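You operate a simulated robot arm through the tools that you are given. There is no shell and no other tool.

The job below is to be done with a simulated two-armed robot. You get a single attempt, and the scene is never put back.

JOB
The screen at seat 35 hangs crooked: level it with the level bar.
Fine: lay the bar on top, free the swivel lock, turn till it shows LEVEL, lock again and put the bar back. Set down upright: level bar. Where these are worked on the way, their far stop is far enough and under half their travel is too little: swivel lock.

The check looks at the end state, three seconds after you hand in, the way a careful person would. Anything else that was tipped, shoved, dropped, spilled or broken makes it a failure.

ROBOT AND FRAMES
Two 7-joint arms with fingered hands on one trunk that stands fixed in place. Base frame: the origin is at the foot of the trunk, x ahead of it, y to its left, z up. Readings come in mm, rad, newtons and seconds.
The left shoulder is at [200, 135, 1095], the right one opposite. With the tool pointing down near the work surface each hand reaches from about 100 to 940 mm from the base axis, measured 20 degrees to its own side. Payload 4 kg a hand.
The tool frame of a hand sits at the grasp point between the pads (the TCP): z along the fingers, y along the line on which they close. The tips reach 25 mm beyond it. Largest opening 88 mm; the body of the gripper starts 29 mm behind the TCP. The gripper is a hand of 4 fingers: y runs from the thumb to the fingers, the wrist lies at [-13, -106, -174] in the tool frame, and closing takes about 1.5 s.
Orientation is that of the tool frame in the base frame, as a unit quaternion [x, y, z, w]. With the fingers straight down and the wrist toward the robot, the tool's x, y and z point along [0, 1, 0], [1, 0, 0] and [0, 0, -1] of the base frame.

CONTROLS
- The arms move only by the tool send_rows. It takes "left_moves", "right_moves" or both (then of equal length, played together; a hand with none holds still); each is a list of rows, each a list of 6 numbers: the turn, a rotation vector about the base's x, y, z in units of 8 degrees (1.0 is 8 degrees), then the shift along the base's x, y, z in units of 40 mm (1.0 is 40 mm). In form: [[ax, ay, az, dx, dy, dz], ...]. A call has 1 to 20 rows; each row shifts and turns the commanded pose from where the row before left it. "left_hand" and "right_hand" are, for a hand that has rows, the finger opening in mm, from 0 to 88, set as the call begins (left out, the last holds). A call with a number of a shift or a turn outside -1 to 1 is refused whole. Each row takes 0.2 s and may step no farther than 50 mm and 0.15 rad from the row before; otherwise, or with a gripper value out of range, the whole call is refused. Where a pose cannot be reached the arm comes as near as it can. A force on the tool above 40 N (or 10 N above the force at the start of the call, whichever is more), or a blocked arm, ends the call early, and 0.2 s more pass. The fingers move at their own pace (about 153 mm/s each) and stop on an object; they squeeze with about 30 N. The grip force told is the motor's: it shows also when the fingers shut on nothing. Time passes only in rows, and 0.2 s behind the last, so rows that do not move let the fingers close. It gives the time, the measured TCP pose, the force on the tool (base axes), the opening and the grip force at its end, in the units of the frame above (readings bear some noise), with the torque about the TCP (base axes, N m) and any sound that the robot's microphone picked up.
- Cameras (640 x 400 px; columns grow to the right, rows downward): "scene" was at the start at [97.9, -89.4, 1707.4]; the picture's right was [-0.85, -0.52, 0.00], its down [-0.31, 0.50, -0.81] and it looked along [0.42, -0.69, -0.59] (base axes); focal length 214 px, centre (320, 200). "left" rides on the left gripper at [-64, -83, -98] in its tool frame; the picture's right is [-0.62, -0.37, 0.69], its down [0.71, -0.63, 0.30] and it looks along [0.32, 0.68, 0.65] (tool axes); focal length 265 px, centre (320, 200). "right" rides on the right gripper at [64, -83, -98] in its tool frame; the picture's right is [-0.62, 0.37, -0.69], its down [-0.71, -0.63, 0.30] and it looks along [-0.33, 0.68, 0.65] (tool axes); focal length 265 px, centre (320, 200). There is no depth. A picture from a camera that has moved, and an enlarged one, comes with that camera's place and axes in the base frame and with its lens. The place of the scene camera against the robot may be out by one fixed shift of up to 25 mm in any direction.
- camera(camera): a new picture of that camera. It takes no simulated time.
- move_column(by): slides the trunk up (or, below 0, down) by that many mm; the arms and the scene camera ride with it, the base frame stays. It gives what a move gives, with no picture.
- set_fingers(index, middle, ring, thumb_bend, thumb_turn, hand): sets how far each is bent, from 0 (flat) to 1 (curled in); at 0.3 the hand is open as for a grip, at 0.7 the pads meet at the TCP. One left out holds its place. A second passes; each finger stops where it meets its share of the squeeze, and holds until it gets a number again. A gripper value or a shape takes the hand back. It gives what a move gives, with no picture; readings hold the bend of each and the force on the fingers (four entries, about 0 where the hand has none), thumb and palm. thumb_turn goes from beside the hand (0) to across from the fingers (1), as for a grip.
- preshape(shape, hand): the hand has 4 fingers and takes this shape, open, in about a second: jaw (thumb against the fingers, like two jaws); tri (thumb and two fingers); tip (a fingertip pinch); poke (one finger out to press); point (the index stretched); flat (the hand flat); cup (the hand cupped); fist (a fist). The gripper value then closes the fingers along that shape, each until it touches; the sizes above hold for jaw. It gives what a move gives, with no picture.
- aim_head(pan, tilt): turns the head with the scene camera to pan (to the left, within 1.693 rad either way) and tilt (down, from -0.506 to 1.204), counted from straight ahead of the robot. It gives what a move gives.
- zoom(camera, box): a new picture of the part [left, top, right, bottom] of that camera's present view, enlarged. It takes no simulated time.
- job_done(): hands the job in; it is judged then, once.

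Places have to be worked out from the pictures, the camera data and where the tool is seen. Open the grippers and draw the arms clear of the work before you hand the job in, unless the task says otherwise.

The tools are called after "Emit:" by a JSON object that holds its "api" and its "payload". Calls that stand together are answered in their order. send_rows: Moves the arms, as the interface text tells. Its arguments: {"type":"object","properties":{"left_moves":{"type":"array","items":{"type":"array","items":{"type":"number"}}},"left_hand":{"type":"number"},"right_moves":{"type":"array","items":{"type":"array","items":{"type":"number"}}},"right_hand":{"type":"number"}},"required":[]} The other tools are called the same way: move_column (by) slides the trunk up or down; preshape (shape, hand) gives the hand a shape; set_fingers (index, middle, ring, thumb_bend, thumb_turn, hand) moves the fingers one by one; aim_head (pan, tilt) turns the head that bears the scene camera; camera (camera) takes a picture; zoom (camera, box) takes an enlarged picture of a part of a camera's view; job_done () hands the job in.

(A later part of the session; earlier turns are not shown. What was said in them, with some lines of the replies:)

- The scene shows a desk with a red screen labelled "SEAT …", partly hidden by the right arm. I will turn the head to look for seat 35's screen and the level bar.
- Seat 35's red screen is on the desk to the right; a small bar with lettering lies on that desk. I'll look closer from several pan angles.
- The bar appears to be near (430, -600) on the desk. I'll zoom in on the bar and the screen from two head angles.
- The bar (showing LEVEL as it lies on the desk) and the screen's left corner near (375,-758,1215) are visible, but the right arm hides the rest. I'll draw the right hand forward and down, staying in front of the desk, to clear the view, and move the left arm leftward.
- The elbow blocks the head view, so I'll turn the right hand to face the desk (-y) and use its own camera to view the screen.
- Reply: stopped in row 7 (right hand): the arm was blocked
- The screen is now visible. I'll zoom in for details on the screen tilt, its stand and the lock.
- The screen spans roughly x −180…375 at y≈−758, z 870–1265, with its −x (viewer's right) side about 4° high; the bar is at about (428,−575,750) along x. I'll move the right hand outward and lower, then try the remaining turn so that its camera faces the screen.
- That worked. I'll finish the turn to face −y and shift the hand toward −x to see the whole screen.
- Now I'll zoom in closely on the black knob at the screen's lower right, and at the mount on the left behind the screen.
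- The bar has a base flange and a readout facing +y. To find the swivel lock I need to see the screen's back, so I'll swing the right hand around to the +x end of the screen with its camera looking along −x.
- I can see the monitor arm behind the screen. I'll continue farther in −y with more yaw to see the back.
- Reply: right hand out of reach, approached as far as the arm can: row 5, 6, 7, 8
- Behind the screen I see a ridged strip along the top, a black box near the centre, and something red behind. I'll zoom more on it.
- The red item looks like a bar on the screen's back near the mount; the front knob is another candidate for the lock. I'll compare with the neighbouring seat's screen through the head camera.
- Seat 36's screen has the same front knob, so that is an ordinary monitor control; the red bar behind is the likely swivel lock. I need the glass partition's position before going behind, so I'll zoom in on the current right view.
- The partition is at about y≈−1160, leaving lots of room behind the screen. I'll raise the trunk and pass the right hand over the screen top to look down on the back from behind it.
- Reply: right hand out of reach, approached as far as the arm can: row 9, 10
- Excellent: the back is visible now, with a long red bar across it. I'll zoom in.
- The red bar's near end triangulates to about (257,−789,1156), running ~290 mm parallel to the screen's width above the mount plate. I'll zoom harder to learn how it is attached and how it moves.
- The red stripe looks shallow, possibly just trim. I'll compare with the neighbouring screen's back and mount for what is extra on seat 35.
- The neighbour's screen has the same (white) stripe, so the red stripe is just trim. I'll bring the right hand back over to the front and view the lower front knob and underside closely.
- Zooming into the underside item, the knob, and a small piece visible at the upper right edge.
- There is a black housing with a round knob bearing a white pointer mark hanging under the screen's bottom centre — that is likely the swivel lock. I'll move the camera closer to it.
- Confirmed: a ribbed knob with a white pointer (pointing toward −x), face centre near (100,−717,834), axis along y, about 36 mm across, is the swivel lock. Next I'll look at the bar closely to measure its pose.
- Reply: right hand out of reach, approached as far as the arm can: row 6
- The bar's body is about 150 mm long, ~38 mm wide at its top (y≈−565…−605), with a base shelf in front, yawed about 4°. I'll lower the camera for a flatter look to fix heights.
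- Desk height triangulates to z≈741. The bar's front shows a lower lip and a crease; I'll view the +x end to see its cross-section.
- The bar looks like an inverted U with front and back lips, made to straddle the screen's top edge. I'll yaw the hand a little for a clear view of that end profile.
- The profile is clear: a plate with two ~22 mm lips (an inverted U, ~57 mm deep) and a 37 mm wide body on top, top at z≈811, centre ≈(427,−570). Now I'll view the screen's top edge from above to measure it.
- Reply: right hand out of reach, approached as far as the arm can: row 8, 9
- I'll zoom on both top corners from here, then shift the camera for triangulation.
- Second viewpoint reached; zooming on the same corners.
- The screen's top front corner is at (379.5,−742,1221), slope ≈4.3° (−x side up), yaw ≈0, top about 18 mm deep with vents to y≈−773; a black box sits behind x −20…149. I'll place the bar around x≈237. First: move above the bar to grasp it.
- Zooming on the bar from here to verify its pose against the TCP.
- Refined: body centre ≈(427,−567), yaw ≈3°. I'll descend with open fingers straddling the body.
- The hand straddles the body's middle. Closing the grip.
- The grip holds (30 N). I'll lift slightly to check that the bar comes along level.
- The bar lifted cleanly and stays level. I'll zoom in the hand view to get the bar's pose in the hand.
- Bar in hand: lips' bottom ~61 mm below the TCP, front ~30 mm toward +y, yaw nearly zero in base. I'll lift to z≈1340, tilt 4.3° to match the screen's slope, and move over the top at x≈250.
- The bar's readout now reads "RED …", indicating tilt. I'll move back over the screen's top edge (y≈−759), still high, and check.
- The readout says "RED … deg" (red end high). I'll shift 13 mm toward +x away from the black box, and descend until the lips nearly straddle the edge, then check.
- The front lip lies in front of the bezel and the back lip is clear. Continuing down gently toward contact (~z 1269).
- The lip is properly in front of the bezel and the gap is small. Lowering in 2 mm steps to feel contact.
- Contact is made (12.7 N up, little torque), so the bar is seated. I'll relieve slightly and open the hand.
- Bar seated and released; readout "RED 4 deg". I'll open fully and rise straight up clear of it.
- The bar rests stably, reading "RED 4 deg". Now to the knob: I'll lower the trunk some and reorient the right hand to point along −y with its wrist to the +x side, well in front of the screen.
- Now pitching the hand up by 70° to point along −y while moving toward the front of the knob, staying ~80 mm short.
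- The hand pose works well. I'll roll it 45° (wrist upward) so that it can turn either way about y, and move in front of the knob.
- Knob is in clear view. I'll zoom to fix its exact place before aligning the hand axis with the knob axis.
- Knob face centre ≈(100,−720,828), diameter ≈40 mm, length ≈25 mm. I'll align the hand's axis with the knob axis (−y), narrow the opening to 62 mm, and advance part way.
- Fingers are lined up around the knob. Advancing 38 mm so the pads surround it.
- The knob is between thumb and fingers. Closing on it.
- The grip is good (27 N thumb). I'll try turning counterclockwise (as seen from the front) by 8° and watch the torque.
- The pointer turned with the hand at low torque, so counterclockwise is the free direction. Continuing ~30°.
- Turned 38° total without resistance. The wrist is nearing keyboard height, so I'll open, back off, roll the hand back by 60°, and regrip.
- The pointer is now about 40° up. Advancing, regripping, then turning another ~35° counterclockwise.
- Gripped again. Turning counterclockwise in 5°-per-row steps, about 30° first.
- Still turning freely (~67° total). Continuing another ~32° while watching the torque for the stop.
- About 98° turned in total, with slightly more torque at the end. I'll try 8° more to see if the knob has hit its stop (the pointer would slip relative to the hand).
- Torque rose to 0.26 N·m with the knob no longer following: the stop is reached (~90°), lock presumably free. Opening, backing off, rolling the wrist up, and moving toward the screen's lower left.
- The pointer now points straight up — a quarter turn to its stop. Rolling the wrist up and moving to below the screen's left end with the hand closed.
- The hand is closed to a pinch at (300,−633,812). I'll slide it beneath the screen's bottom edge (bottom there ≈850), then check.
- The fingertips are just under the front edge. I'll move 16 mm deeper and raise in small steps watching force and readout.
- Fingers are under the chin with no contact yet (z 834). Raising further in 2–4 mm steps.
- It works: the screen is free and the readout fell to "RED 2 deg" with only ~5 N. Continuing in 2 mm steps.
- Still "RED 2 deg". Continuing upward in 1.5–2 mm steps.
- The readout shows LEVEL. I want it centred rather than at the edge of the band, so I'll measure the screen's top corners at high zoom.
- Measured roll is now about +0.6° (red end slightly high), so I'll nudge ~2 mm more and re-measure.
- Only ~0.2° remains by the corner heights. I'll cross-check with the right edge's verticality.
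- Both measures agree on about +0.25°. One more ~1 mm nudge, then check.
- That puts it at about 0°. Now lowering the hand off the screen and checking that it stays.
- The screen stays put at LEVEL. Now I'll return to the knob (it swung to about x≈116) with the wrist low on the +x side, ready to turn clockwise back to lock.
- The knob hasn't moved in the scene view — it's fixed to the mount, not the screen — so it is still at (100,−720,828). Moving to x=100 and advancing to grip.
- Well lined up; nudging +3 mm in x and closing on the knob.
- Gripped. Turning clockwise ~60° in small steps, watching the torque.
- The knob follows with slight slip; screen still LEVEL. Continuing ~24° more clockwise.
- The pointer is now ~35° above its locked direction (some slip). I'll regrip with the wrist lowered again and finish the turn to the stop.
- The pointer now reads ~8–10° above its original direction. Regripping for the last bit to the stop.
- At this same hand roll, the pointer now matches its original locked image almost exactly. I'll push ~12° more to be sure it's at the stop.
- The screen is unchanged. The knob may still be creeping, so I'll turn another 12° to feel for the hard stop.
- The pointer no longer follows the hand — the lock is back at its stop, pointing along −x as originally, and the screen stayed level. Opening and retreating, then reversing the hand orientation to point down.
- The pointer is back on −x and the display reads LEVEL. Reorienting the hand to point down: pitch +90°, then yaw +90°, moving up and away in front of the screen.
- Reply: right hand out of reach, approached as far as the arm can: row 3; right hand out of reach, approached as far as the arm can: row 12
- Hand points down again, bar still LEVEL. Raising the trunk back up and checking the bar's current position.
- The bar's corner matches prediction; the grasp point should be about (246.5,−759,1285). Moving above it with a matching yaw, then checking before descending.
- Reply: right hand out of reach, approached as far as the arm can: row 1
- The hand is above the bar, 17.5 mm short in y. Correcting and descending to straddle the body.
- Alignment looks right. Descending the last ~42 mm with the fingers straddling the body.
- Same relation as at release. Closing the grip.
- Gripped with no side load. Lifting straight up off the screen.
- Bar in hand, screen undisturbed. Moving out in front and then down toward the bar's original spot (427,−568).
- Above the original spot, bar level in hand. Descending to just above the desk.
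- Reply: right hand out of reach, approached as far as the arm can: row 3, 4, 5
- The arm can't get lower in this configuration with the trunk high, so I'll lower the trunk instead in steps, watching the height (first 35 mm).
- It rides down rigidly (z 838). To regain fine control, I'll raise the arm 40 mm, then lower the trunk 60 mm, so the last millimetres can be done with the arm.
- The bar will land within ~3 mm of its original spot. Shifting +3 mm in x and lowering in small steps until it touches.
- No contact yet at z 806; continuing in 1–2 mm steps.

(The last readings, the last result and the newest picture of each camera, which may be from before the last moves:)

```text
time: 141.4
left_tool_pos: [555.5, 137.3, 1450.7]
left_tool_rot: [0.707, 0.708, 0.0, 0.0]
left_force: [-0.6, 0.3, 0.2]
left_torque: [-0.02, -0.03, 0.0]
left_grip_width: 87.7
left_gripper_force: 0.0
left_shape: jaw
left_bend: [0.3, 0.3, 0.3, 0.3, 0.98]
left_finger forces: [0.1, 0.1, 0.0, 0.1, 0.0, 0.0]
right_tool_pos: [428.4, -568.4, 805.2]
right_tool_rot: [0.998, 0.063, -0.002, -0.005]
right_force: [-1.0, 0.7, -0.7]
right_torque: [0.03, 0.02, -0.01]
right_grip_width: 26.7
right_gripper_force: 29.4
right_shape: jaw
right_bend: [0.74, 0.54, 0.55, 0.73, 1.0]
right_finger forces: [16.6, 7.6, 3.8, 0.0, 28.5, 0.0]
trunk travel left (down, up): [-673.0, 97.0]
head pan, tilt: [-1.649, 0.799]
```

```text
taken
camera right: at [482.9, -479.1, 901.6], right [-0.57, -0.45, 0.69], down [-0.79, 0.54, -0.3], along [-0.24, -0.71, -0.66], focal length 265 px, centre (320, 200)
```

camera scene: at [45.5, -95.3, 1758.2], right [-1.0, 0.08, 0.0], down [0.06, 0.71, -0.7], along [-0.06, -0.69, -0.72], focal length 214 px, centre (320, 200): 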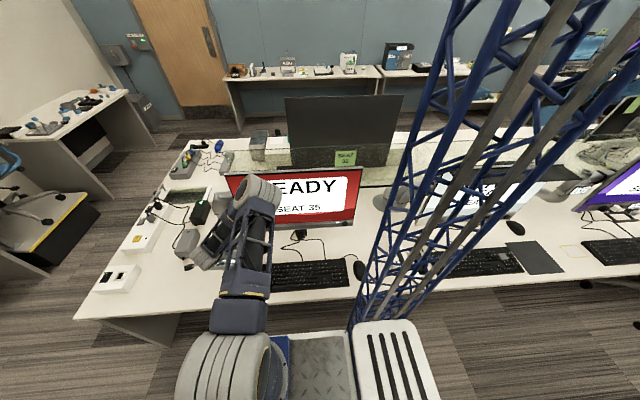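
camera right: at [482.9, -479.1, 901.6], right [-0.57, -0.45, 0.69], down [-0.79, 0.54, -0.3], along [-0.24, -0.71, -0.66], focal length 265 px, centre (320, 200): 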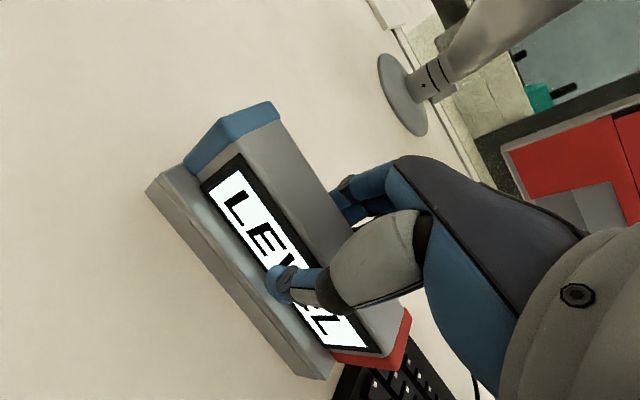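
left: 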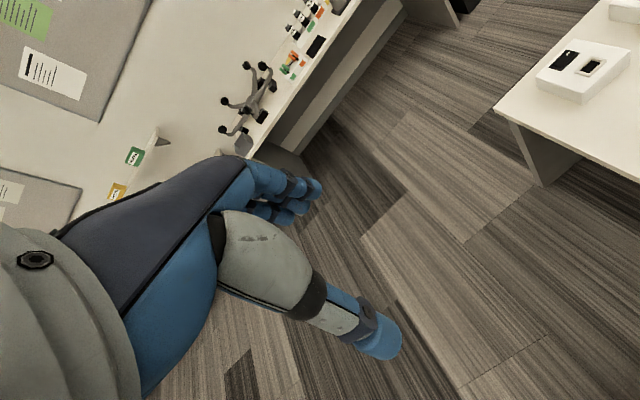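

Force is starting to ease (first touch). Two more small steps.

Emit:
{"api": "send_rows", "payload": {"right_moves": [[0, 0, 0, 0, 0, -0.04], [0, 0, 0, 0, 0, 0]]}}

Emit:
{"api": "send_rows", "payload": {"right_moves": [[0, 0, 0, 0, 0, -0.04], [0, 0, 0, 0, 0, 0]]}}

```text
time: 142.0
left_tool_pos: [555.9, 137.8, 1450.8]
left_tool_rot: [0.707, 0.707, 0.0, 0.0]
left_force: [-0.2, 0.3, 0.3]
left_torque: [0.01, 0.02, 0.01]
left_grip_width: 87.6
left_gripper_force: 0.0
left_shape: jaw
left_bend: [0.3, 0.3, 0.3, 0.3, 0.98]
left_finger forces: [0.0, 0.1, 0.0, 0.1, 0.0, 0.1]
right_tool_pos: [430.4, -569.4, 803.1]
right_tool_rot: [0.998, 0.063, -0.002, -0.005]
right_force: [-2.3, 1.7, 10.5]
right_torque: [0.04, 0.05, -0.01]
right_grip_width: 27.2
right_gripper_force: 30.1
right_shape: jaw
right_bend: [0.74, 0.54, 0.55, 0.73, 1.0]
right_finger forces: [17.2, 8.3, 3.9, 0.1, 30.4, 0.1]
trunk travel left (down, up): [-673.0, 97.0]
head pan, tilt: [-1.649, 0.799]
```

```text
time: 142.6
left_tool_pos: [555.2, 137.7, 1451.4]
left_tool_rot: [0.707, 0.707, 0.001, 0.0]
left_force: [0.6, 0.9, 0.5]
left_torque: [-0.01, 0.05, 0.02]
left_grip_width: 87.5
left_gripper_force: 0.2
left_shape: jaw
left_bend: [0.3, 0.3, 0.3, 0.3, 0.98]
left_finger forces: [0.0, 0.1, 0.0, 0.0, 0.0, 0.1]
right_tool_pos: [429.4, -568.9, 801.6]
right_tool_rot: [0.998, 0.063, -0.001, -0.003]
right_force: [-0.9, 3.4, 21.1]
right_torque: [0.09, 0.0, 0.06]
right_grip_width: 27.4
right_gripper_force: 30.4
right_shape: jaw
right_bend: [0.74, 0.54, 0.55, 0.73, 1.0]
right_finger forces: [17.7, 8.7, 4.1, 0.1, 33.1, 0.1]
trunk travel left (down, up): [-673.0, 97.0]
head pan, tilt: [-1.649, 0.799]
```

The bar is down on the desk (21 N, no torque). Relieving a little, then opening.

Emit:
{"api": "send_rows", "payload": {"right_moves": [[0, 0, 0, 0, 0, 0.05], [0, 0, 0, 0, 0, 0]]}}

Emit:
{"api": "send_rows", "payload": {"right_moves": [[0, 0, 0, 0, 0, 0], [0, 0, 0, 0, 0, 0], [0, 0, 0, 0, 0, 0], [0, 0, 0, 0, 0, 0], [0, 0, 0, 0, 0, 0]], "right_hand": 80}}

Emit:
{"api": "camera", "payload": {"camera": "right"}}

```text
time: 143.2
left_tool_pos: [556.1, 137.3, 1450.7]
left_tool_rot: [0.707, 0.707, 0.0, 0.0]
left_force: [0.1, 0.6, -0.5]
left_torque: [0.0, 0.02, 0.02]
left_grip_width: 88.0
left_gripper_force: 0.0
left_shape: jaw
left_bend: [0.3, 0.3, 0.3, 0.3, 0.98]
left_finger forces: [0.1, 0.0, 0.1, 0.0, 0.0, 0.0]
right_tool_pos: [429.7, -567.9, 803.9]
right_tool_rot: [0.998, 0.063, -0.001, -0.005]
right_force: [2.7, -2.6, 8.5]
right_torque: [-0.05, -0.01, 0.07]
right_grip_width: 27.3
right_gripper_force: 30.1
right_shape: jaw
right_bend: [0.74, 0.54, 0.55, 0.73, 1.0]
right_finger forces: [19.0, 9.1, 4.4, 0.0, 30.0, 0.0]
trunk travel left (down, up): [-673.0, 97.0]
head pan, tilt: [-1.649, 0.799]
```

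```text
time: 144.4
left_tool_pos: [555.4, 137.3, 1450.8]
left_tool_rot: [0.707, 0.707, 0.0, -0.001]
left_force: [-0.5, -0.2, -0.8]
left_torque: [0.02, 0.02, -0.01]
left_grip_width: 87.7
left_gripper_force: 0.1
left_shape: jaw
left_bend: [0.3, 0.3, 0.3, 0.3, 0.98]
left_finger forces: [0.0, 0.1, 0.1, 0.0, 0.1, 0.0]
right_tool_pos: [429.8, -568.7, 803.9]
right_tool_rot: [0.998, 0.064, -0.003, -0.004]
right_force: [-0.2, 0.3, -0.1]
right_torque: [0.03, 0.0, -0.04]
right_grip_width: 80.3
right_gripper_force: 0.0
right_shape: jaw
right_bend: [0.31, 0.32, 0.3, 0.32, 0.98]
right_finger forces: [0.0, 0.0, 0.0, 0.0, 0.1, 0.0]
trunk travel left (down, up): [-673.0, 97.0]
head pan, tilt: [-1.649, 0.799]
```

```text
taken
camera right: at [482.2, -479.0, 900.9], right [-0.57, -0.45, 0.69], down [-0.79, 0.54, -0.3], along [-0.24, -0.71, -0.66], focal length 265 px, centre (320, 200)
```

right: 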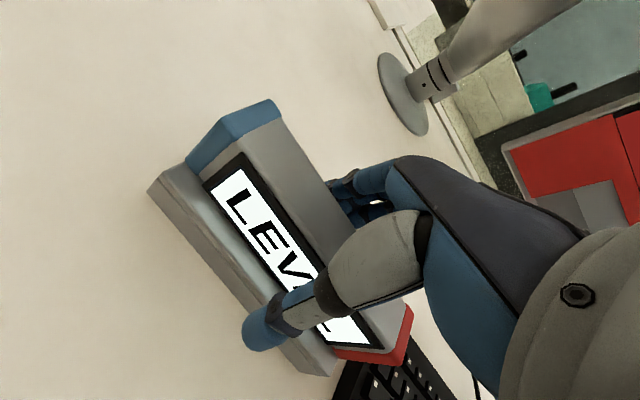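

Released. Raising the hand straight up and checking the bar and the screen.

Emit:
{"api": "send_rows", "payload": {"right_moves": [[0, 0, 0, 0, 0, 0.3], [0, 0, 0, 0, 0, 0.6], [0, 0, 0, 0, 0, 0.9], [0, 0, 0, 0, 0, 0.9], [0, 0, 0, 0, 0.3, 0.9], [0, 0, 0, -0.3, 0.6, 0.7], [0, 0, 0, -0.3, 0.7, 0.6], [0, 0, 0, -0.3, 0.8, 0.3]]}}

Emit:
{"api": "camera", "payload": {"camera": "right"}}

Emit:
{"api": "camera", "payload": {"camera": "scene"}}

```text
time: 146.2
left_tool_pos: [555.9, 137.2, 1450.2]
left_tool_rot: [0.707, 0.707, 0.0, -0.001]
left_force: [-0.2, 0.5, -0.4]
left_torque: [0.02, 0.02, 0.03]
left_grip_width: 87.6
left_gripper_force: 0.0
left_shape: jaw
left_bend: [0.3, 0.3, 0.3, 0.3, 0.98]
left_finger forces: [0.1, 0.1, 0.1, 0.1, 0.1, 0.0]
right_tool_pos: [392.2, -473.0, 1010.1]
right_tool_rot: [0.998, 0.062, -0.002, -0.005]
right_force: [0.5, 0.6, 0.3]
right_torque: [0.03, 0.02, 0.01]
right_grip_width: 79.8
right_gripper_force: 0.0
right_shape: jaw
right_bend: [0.31, 0.32, 0.3, 0.32, 0.98]
right_finger forces: [0.0, 0.1, 0.0, 0.0, 0.0, 0.1]
trunk travel left (down, up): [-673.0, 97.0]
head pan, tilt: [-1.649, 0.799]
```

```text
taken
camera right: at [446.0, -382.5, 1108.3], right [-0.57, -0.45, 0.69], down [-0.79, 0.54, -0.3], along [-0.24, -0.71, -0.66], focal length 265 px, centre (320, 200)
```

right: 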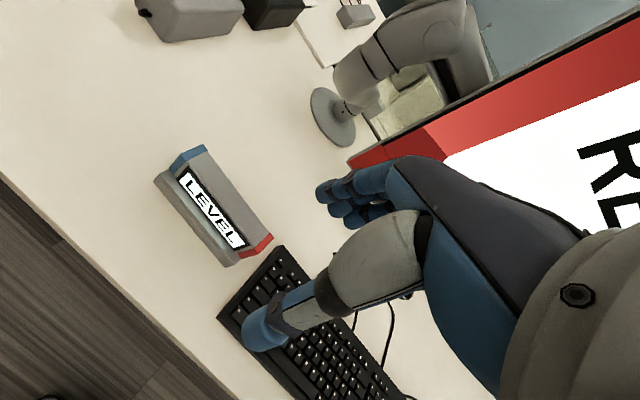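

```text
taken
camera scene: at [45.7, -95.7, 1666.1], right [-1.0, 0.08, 0.0], down [0.06, 0.71, -0.7], along [-0.06, -0.69, -0.72], focal length 214 px, centre (320, 200)
```

scene: 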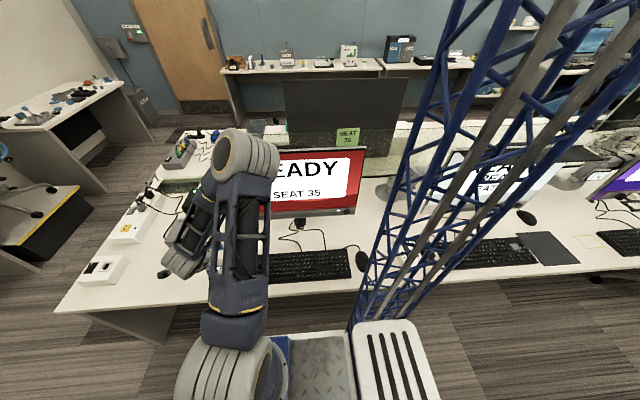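

The bar stands upright showing LEVEL. Zooming to verify its clearance from the keyboard.

Emit:
{"api": "zoom", "payload": {"camera": "right", "box": [140, 130, 320, 330]}}

```text
2.00 times, centred on (230, 230) of right
camera zoom: at [446.0, -382.5, 1108.3], right [-0.57, -0.45, 0.69], down [-0.79, 0.54, -0.3], along [-0.24, -0.71, -0.66], focal length 531 px, centre (500, 140)
```

zoom: 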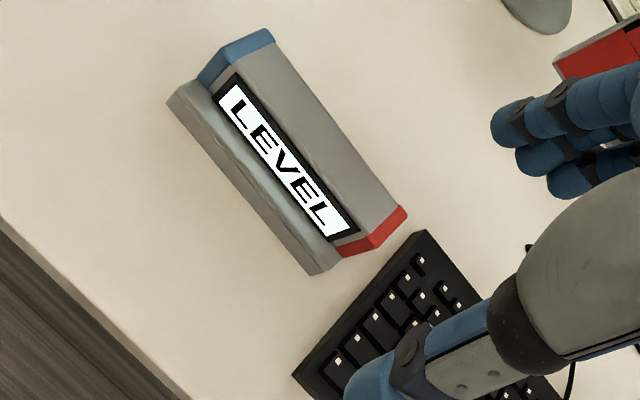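

The bar stands clear of the keyboard, like at the start. Now withdrawing the right arm up and away from the desk, then verifying the screen.

Emit:
{"api": "send_rows", "payload": {"right_moves": [[0, 0, 0, 0, 0.3, 0.8], [0, 0, 0, 0, 0.3, 0.8], [0, 0, 0, 0, 0.3, 0.8], [0, 0, 0, 0, 0.3, 0.8], [0, 0, 0.5, 0, 0.3, 0.8], [0, 0, 0.5, 0, 0.3, 0.8], [0, 0, 0.5, 0, 0.3, 0.8], [0, 0, 0.5, 0, 0.3, 0.8], [0, 0, 0.5, 0.2, 0.3, 0.6], [0, 0, 0.5, 0.2, 0.3, 0.6]]}}

Emit:
{"api": "camera", "payload": {"camera": "scene"}}

Emit:
{"api": "camera", "payload": {"camera": "right"}}

```text
time: 148.4
left_tool_pos: [554.1, 137.8, 1449.7]
left_tool_rot: [0.708, 0.706, -0.001, 0.0]
left_force: [0.2, -0.1, 0.5]
left_torque: [0.05, -0.01, -0.04]
left_grip_width: 87.9
left_gripper_force: 0.1
left_shape: jaw
left_bend: [0.3, 0.3, 0.3, 0.3, 0.98]
left_finger forces: [0.0, 0.0, 0.1, 0.0, 0.0, 0.0]
right_tool_pos: [408.1, -353.0, 1314.6]
right_tool_rot: [0.963, 0.269, -0.003, -0.005]
right_force: [-0.1, -0.3, -1.3]
right_torque: [-0.02, -0.01, 0.01]
right_grip_width: 80.0
right_gripper_force: 0.0
right_shape: jaw
right_bend: [0.31, 0.32, 0.3, 0.32, 0.98]
right_finger forces: [0.1, 0.0, 0.0, 0.1, 0.0, 0.0]
trunk travel left (down, up): [-673.0, 97.0]
head pan, tilt: [-1.649, 0.799]
```

```text
taken
camera scene: at [45.6, -95.3, 1666.1], right [-1.0, 0.08, 0.0], down [0.06, 0.71, -0.7], along [-0.06, -0.69, -0.72], focal length 214 px, centre (320, 200)
```

scene: 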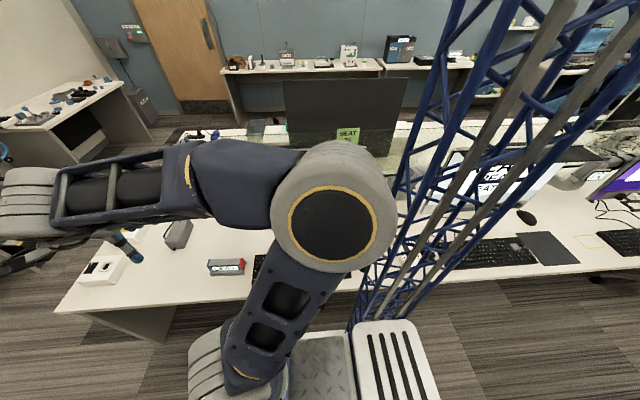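

```text
taken
camera right: at [420.7, -249.4, 1412.4], right [-0.33, -0.64, 0.69], down [-0.94, 0.17, -0.3], along [0.07, -0.75, -0.66], focal length 265 px, centre (320, 200)
```

right: 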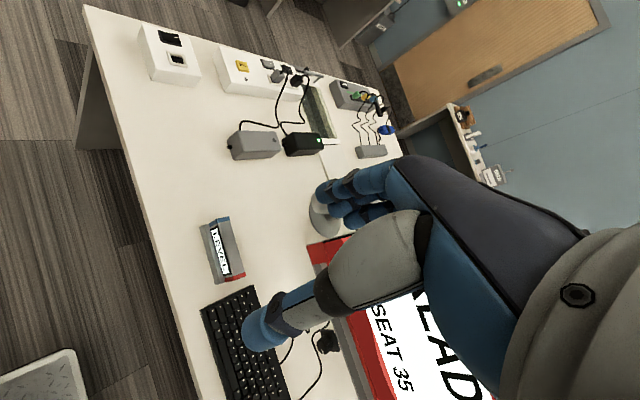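

Bar and other items look undisturbed. I'll bring the hand camera to the same pose used earlier for the top-edge measurement to verify the screen's level after everything.

Emit:
{"api": "send_rows", "payload": {"right_moves": [[0, 0, -0.4, -0.67, -0.5, 0.4], [0, 0, -0.4, -0.67, -0.5, 0.3], [0, 0, -0.4, -0.67, -0.6, 0.2], [0, 0, -0.4, -0.67, -0.7, 0.2], [0, 0, -0.4, -0.67, -0.7, 0.2], [0, 0, -0.4, -0.67, -0.7, 0.1], [0, 0, -0.4, -0.67, -0.7, 0], [0, 0, -0.4, -0.67, -0.7, 0], [0, 0, -0.4, -0.67, -0.7, 0], [0, 0, -0.3, -0.67, -0.7, 0], [0, 0, 0, 0, -0.7, 0], [0, 0, 0, 0, 0, 0]]}}

Emit:
{"api": "camera", "payload": {"camera": "right"}}

Emit:
{"api": "camera", "payload": {"camera": "scene"}}

```text
time: 150.7
left_tool_pos: [564.2, 140.7, 1442.2]
left_tool_rot: [0.708, 0.706, -0.002, -0.001]
left_force: [-0.3, 0.5, -0.2]
left_torque: [0.02, -0.03, 0.01]
left_grip_width: 87.6
left_gripper_force: 0.2
left_shape: jaw
left_bend: [0.3, 0.3, 0.3, 0.3, 0.98]
left_finger forces: [0.1, 0.1, 0.0, 0.1, 0.1, 0.1]
right_tool_pos: [174.8, -607.2, 1400.2]
right_tool_rot: [0.997, -0.001, -0.075, 0.023]
right_force: [-0.8, 1.0, 0.7]
right_torque: [-0.01, -0.03, 0.04]
right_grip_width: 79.7
right_gripper_force: 0.0
right_shape: jaw
right_bend: [0.31, 0.32, 0.3, 0.32, 0.98]
right_finger forces: [0.0, 0.1, 0.1, 0.0, 0.1, 0.0]
trunk travel left (down, up): [-673.0, 97.0]
head pan, tilt: [-1.649, 0.799]
stopped in row 11 (right hand): the arm was blocked; the commanded pose is now the measured one
```

```text
taken
camera right: at [252.0, -519.7, 1482.4], right [-0.51, -0.33, 0.79], down [-0.75, 0.62, -0.22], along [-0.42, -0.71, -0.57], focal length 265 px, centre (320, 200)
```

right: 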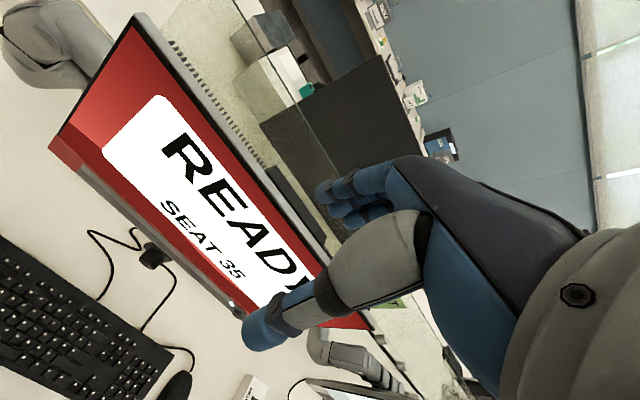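

```text
taken
camera scene: at [55.1, -91.8, 1662.2], right [-1.0, 0.08, 0.01], down [0.05, 0.71, -0.7], along [-0.06, -0.7, -0.71], focal length 214 px, centre (320, 200)
```

scene: 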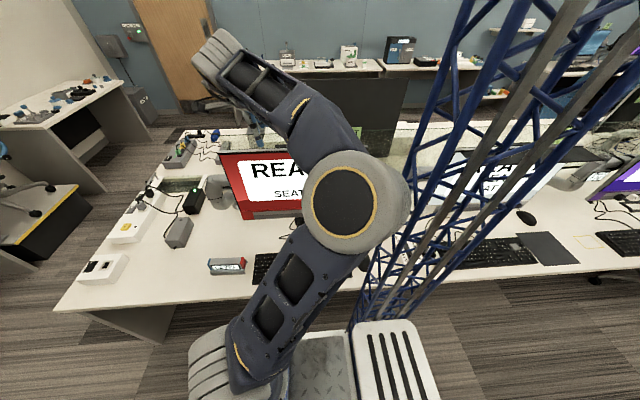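

The move was blocked — the right elbow seems to have met the lattice mast. I'll back off right away the way I came.

Emit:
{"api": "send_rows", "payload": {"right_moves": [[0, 0, 0.3, 0.67, 0.5, 0], [0, 0, 0.3, 0.67, 0.5, 0], [0, 0, 0.3, 0.67, 0.5, 0]]}}

Emit:
{"api": "camera", "payload": {"camera": "scene"}}

```text
time: 151.5
left_tool_pos: [557.7, 136.8, 1450.4]
left_tool_rot: [0.707, 0.707, -0.001, 0.0]
left_force: [-0.5, 0.9, 0.3]
left_torque: [0.04, 0.0, 0.02]
left_grip_width: 87.7
left_gripper_force: 0.0
left_shape: jaw
left_bend: [0.3, 0.3, 0.3, 0.3, 0.98]
left_finger forces: [0.0, 0.1, 0.0, 0.0, 0.1, 0.1]
right_tool_pos: [244.6, -550.2, 1398.6]
right_tool_rot: [0.996, 0.06, -0.064, 0.021]
right_force: [-0.4, -0.7, -0.2]
right_torque: [-0.02, 0.03, 0.01]
right_grip_width: 79.8
right_gripper_force: 0.0
right_shape: jaw
right_bend: [0.31, 0.32, 0.3, 0.32, 0.98]
right_finger forces: [0.1, 0.0, 0.0, 0.1, 0.0, 0.0]
trunk travel left (down, up): [-673.0, 97.0]
head pan, tilt: [-1.649, 0.799]
```

```text
taken
camera scene: at [47.7, -95.8, 1667.2], right [-1.0, 0.08, 0.0], down [0.06, 0.71, -0.7], along [-0.06, -0.69, -0.72], focal length 214 px, centre (320, 200)
```

scene: 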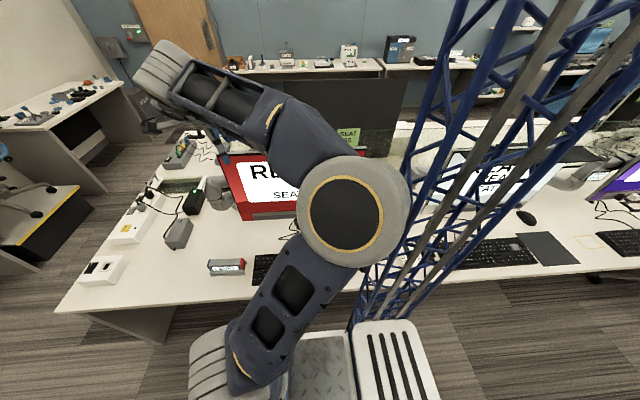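

Backed off; the trunk reading recovered, and the mast is part of the robot itself (it rides with the trunk). I'll check the screen with the hand camera from here.

Emit:
{"api": "camera", "payload": {"camera": "right"}}

Emit:
{"api": "zoom", "payload": {"camera": "scene", "box": [200, 130, 300, 230]}}

```text
taken
camera right: at [309.1, -456.0, 1483.9], right [-0.48, -0.4, 0.78], down [-0.82, 0.53, -0.23], along [-0.32, -0.75, -0.58], focal length 265 px, centre (320, 200)
```

right: 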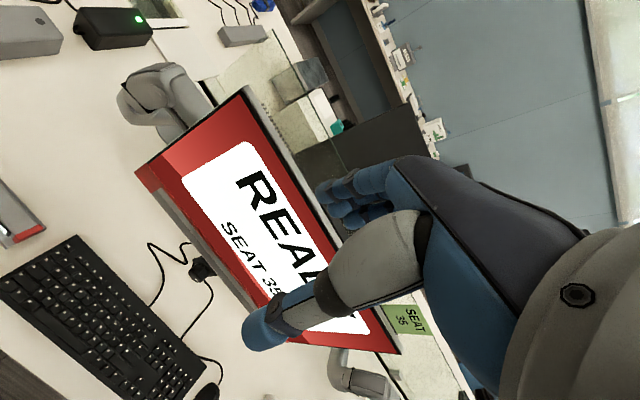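

```text
4.00 times, centred on (250, 180) of scene
camera zoom: at [47.7, -95.8, 1667.2], right [-1.0, 0.08, 0.0], down [0.06, 0.71, -0.7], along [-0.06, -0.69, -0.72], focal length 858 px, centre (600, 280)
```

zoom: 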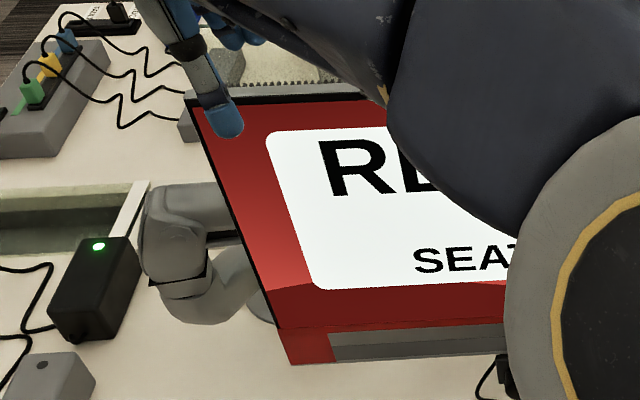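

Both top corners are visible; zooming on them to compute the slope.

Emit:
{"api": "zoom", "payload": {"camera": "right", "box": [210, 65, 290, 115]}}

Emit:
{"api": "zoom", "payload": {"camera": "right", "box": [360, 325, 440, 375]}}

```text
8.00 times, centred on (250, 90) of right
camera zoom: at [309.1, -456.0, 1483.9], right [-0.48, -0.4, 0.78], down [-0.82, 0.53, -0.23], along [-0.32, -0.75, -0.58], focal length 2123 px, centre (880, 1080)
```

zoom: 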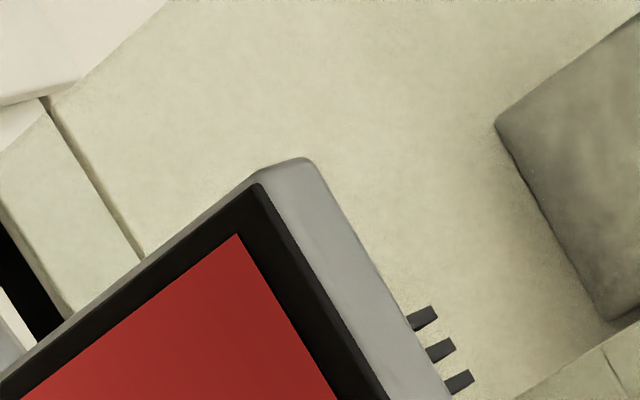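

```text
8.00 times, centred on (400, 350) of right
camera zoom: at [309.1, -456.0, 1483.9], right [-0.48, -0.4, 0.78], down [-0.82, 0.53, -0.23], along [-0.32, -0.75, -0.58], focal length 2123 px, centre (-320, -1000)
```

zoom: 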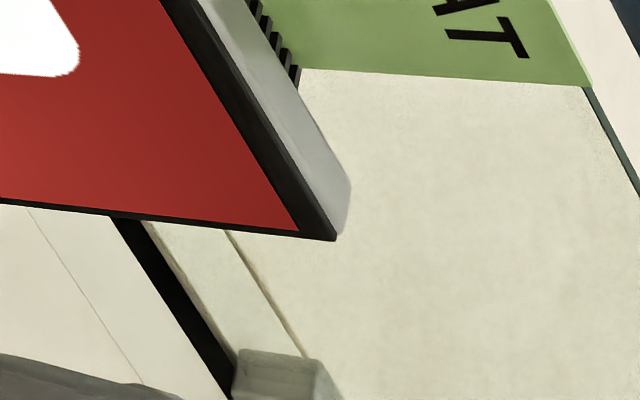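

The slope computes to −0.15° (level), so the screen is set. Now drawing the right arm back to a clear pose.

Emit:
{"api": "send_rows", "payload": {"right_moves": [[0, 0, 0.4, 0.67, 0.7, -0.2], [0, 0, 0.4, 0.67, 0.7, -0.2], [0, 0, 0.4, 0.67, 0.7, -0.3], [0, 0, 0.4, 0.67, 0.7, -0.3], [0, 0, 0.4, 0.67, 0.7, -0.3], [0, 0, 0.4, 0.5, 0.7, -0.3], [0, 0, 0.4, 0.2, 0.7, -0.2]]}}

Emit:
{"api": "aim_head", "payload": {"pan": -1.1, "tilt": 0.75}}

Emit:
{"api": "camera", "payload": {"camera": "scene"}}

Emit:
{"api": "camera", "payload": {"camera": "right"}}

```text
time: 153.1
left_tool_pos: [555.1, 138.0, 1450.7]
left_tool_rot: [0.707, 0.707, 0.001, 0.0]
left_force: [-0.2, 0.5, -0.4]
left_torque: [0.01, -0.01, 0.04]
left_grip_width: 87.8
left_gripper_force: 0.0
left_shape: jaw
left_bend: [0.3, 0.3, 0.3, 0.3, 0.98]
left_finger forces: [0.0, 0.0, 0.0, 0.0, 0.0, 0.0]
right_tool_pos: [402.8, -354.3, 1329.2]
right_tool_rot: [0.965, 0.253, -0.058, 0.033]
right_force: [-0.6, 0.2, -0.9]
right_torque: [0.01, -0.01, 0.0]
right_grip_width: 79.9
right_gripper_force: 0.0
right_shape: jaw
right_bend: [0.31, 0.32, 0.3, 0.32, 0.98]
right_finger forces: [0.0, 0.1, 0.0, 0.0, 0.1, 0.0]
trunk travel left (down, up): [-673.0, 97.0]
head pan, tilt: [-1.649, 0.799]
```

```text
time: 154.0
left_tool_pos: [555.4, 137.1, 1450.7]
left_tool_rot: [0.708, 0.707, 0.0, 0.0]
left_force: [-0.3, 0.3, -0.2]
left_torque: [0.02, 0.01, 0.01]
left_grip_width: 87.8
left_gripper_force: 0.1
left_shape: jaw
left_bend: [0.3, 0.3, 0.3, 0.3, 0.98]
left_finger forces: [0.1, 0.0, 0.0, 0.1, 0.0, 0.0]
right_tool_pos: [404.4, -353.7, 1328.8]
right_tool_rot: [0.965, 0.253, -0.058, 0.034]
right_force: [-0.1, -0.4, -0.6]
right_torque: [-0.03, 0.01, -0.04]
right_grip_width: 79.9
right_gripper_force: 0.1
right_shape: jaw
right_bend: [0.31, 0.32, 0.3, 0.32, 0.98]
right_finger forces: [0.1, 0.1, 0.0, 0.0, 0.0, 0.0]
trunk travel left (down, up): [-673.0, 97.0]
head pan, tilt: [-1.1, 0.75]
```

```text
taken
camera scene: at [89.5, -88.8, 1670.1], right [-0.89, -0.45, 0.0], down [-0.31, 0.61, -0.73], along [0.33, -0.65, -0.68], focal length 214 px, centre (320, 200)
```

scene: 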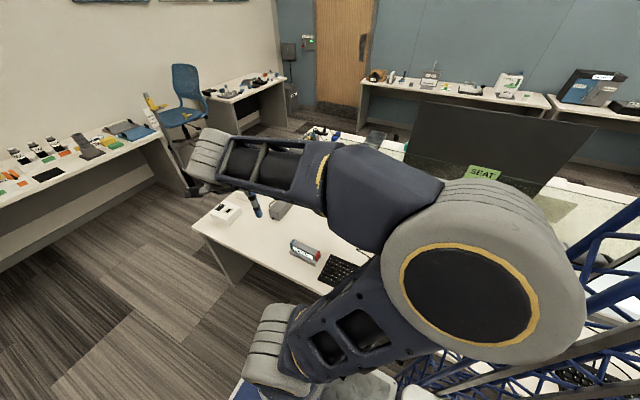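

```text
taken
camera right: at [427.3, -242.0, 1413.2], right [-0.29, -0.56, 0.78], down [-0.96, 0.17, -0.23], along [-0.01, -0.81, -0.58], focal length 265 px, centre (320, 200)
```

right: 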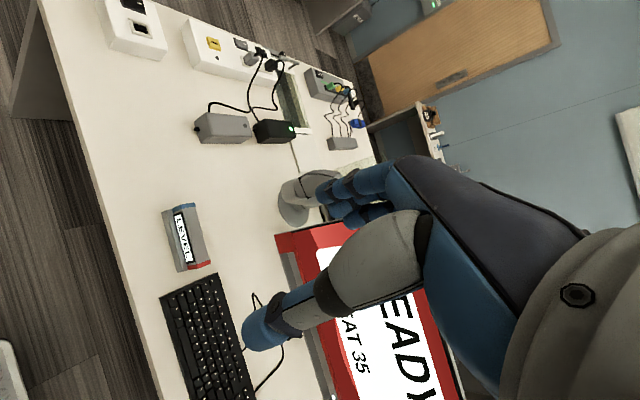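

The screen is level and locked, and the bar stands upright at its original place showing LEVEL. Both hands are open and clear of the desk, so I'm handing in the job.

Emit:
{"api": "job_done", "payload": {}}

```text
The job is handed in.
```

The screen at seat 35 is level and locked again, and the level bar is back on the desk. I handed the job in, but no verdict came back.

- **Levelling:** The bar read "RED 4 deg" at the start. I freed the lock and turned the screen until it read LEVEL. After the bar came off, I measured the top edge at about −0.15°.
- **Swivel lock:** The lock is the knob under the screen's bottom centre. I turned it a quarter turn to its stop to free it, then back until it no longer followed the hand. I did not push on the screen afterwards to test that it holds.
- **Level bar:** It stands upright within a few millimetres of where it was, clear of the keyboard and reading LEVEL.
- **One bump:** While I was moving the right arm to check the screen, it was blocked once, apparently by the blue lattice mast. I took the mast for part of the robot because it moves with the trunk. I backed off at once, and later pictures showed nothing on the desk disturbed.

Both hands are open and clear of the desk.
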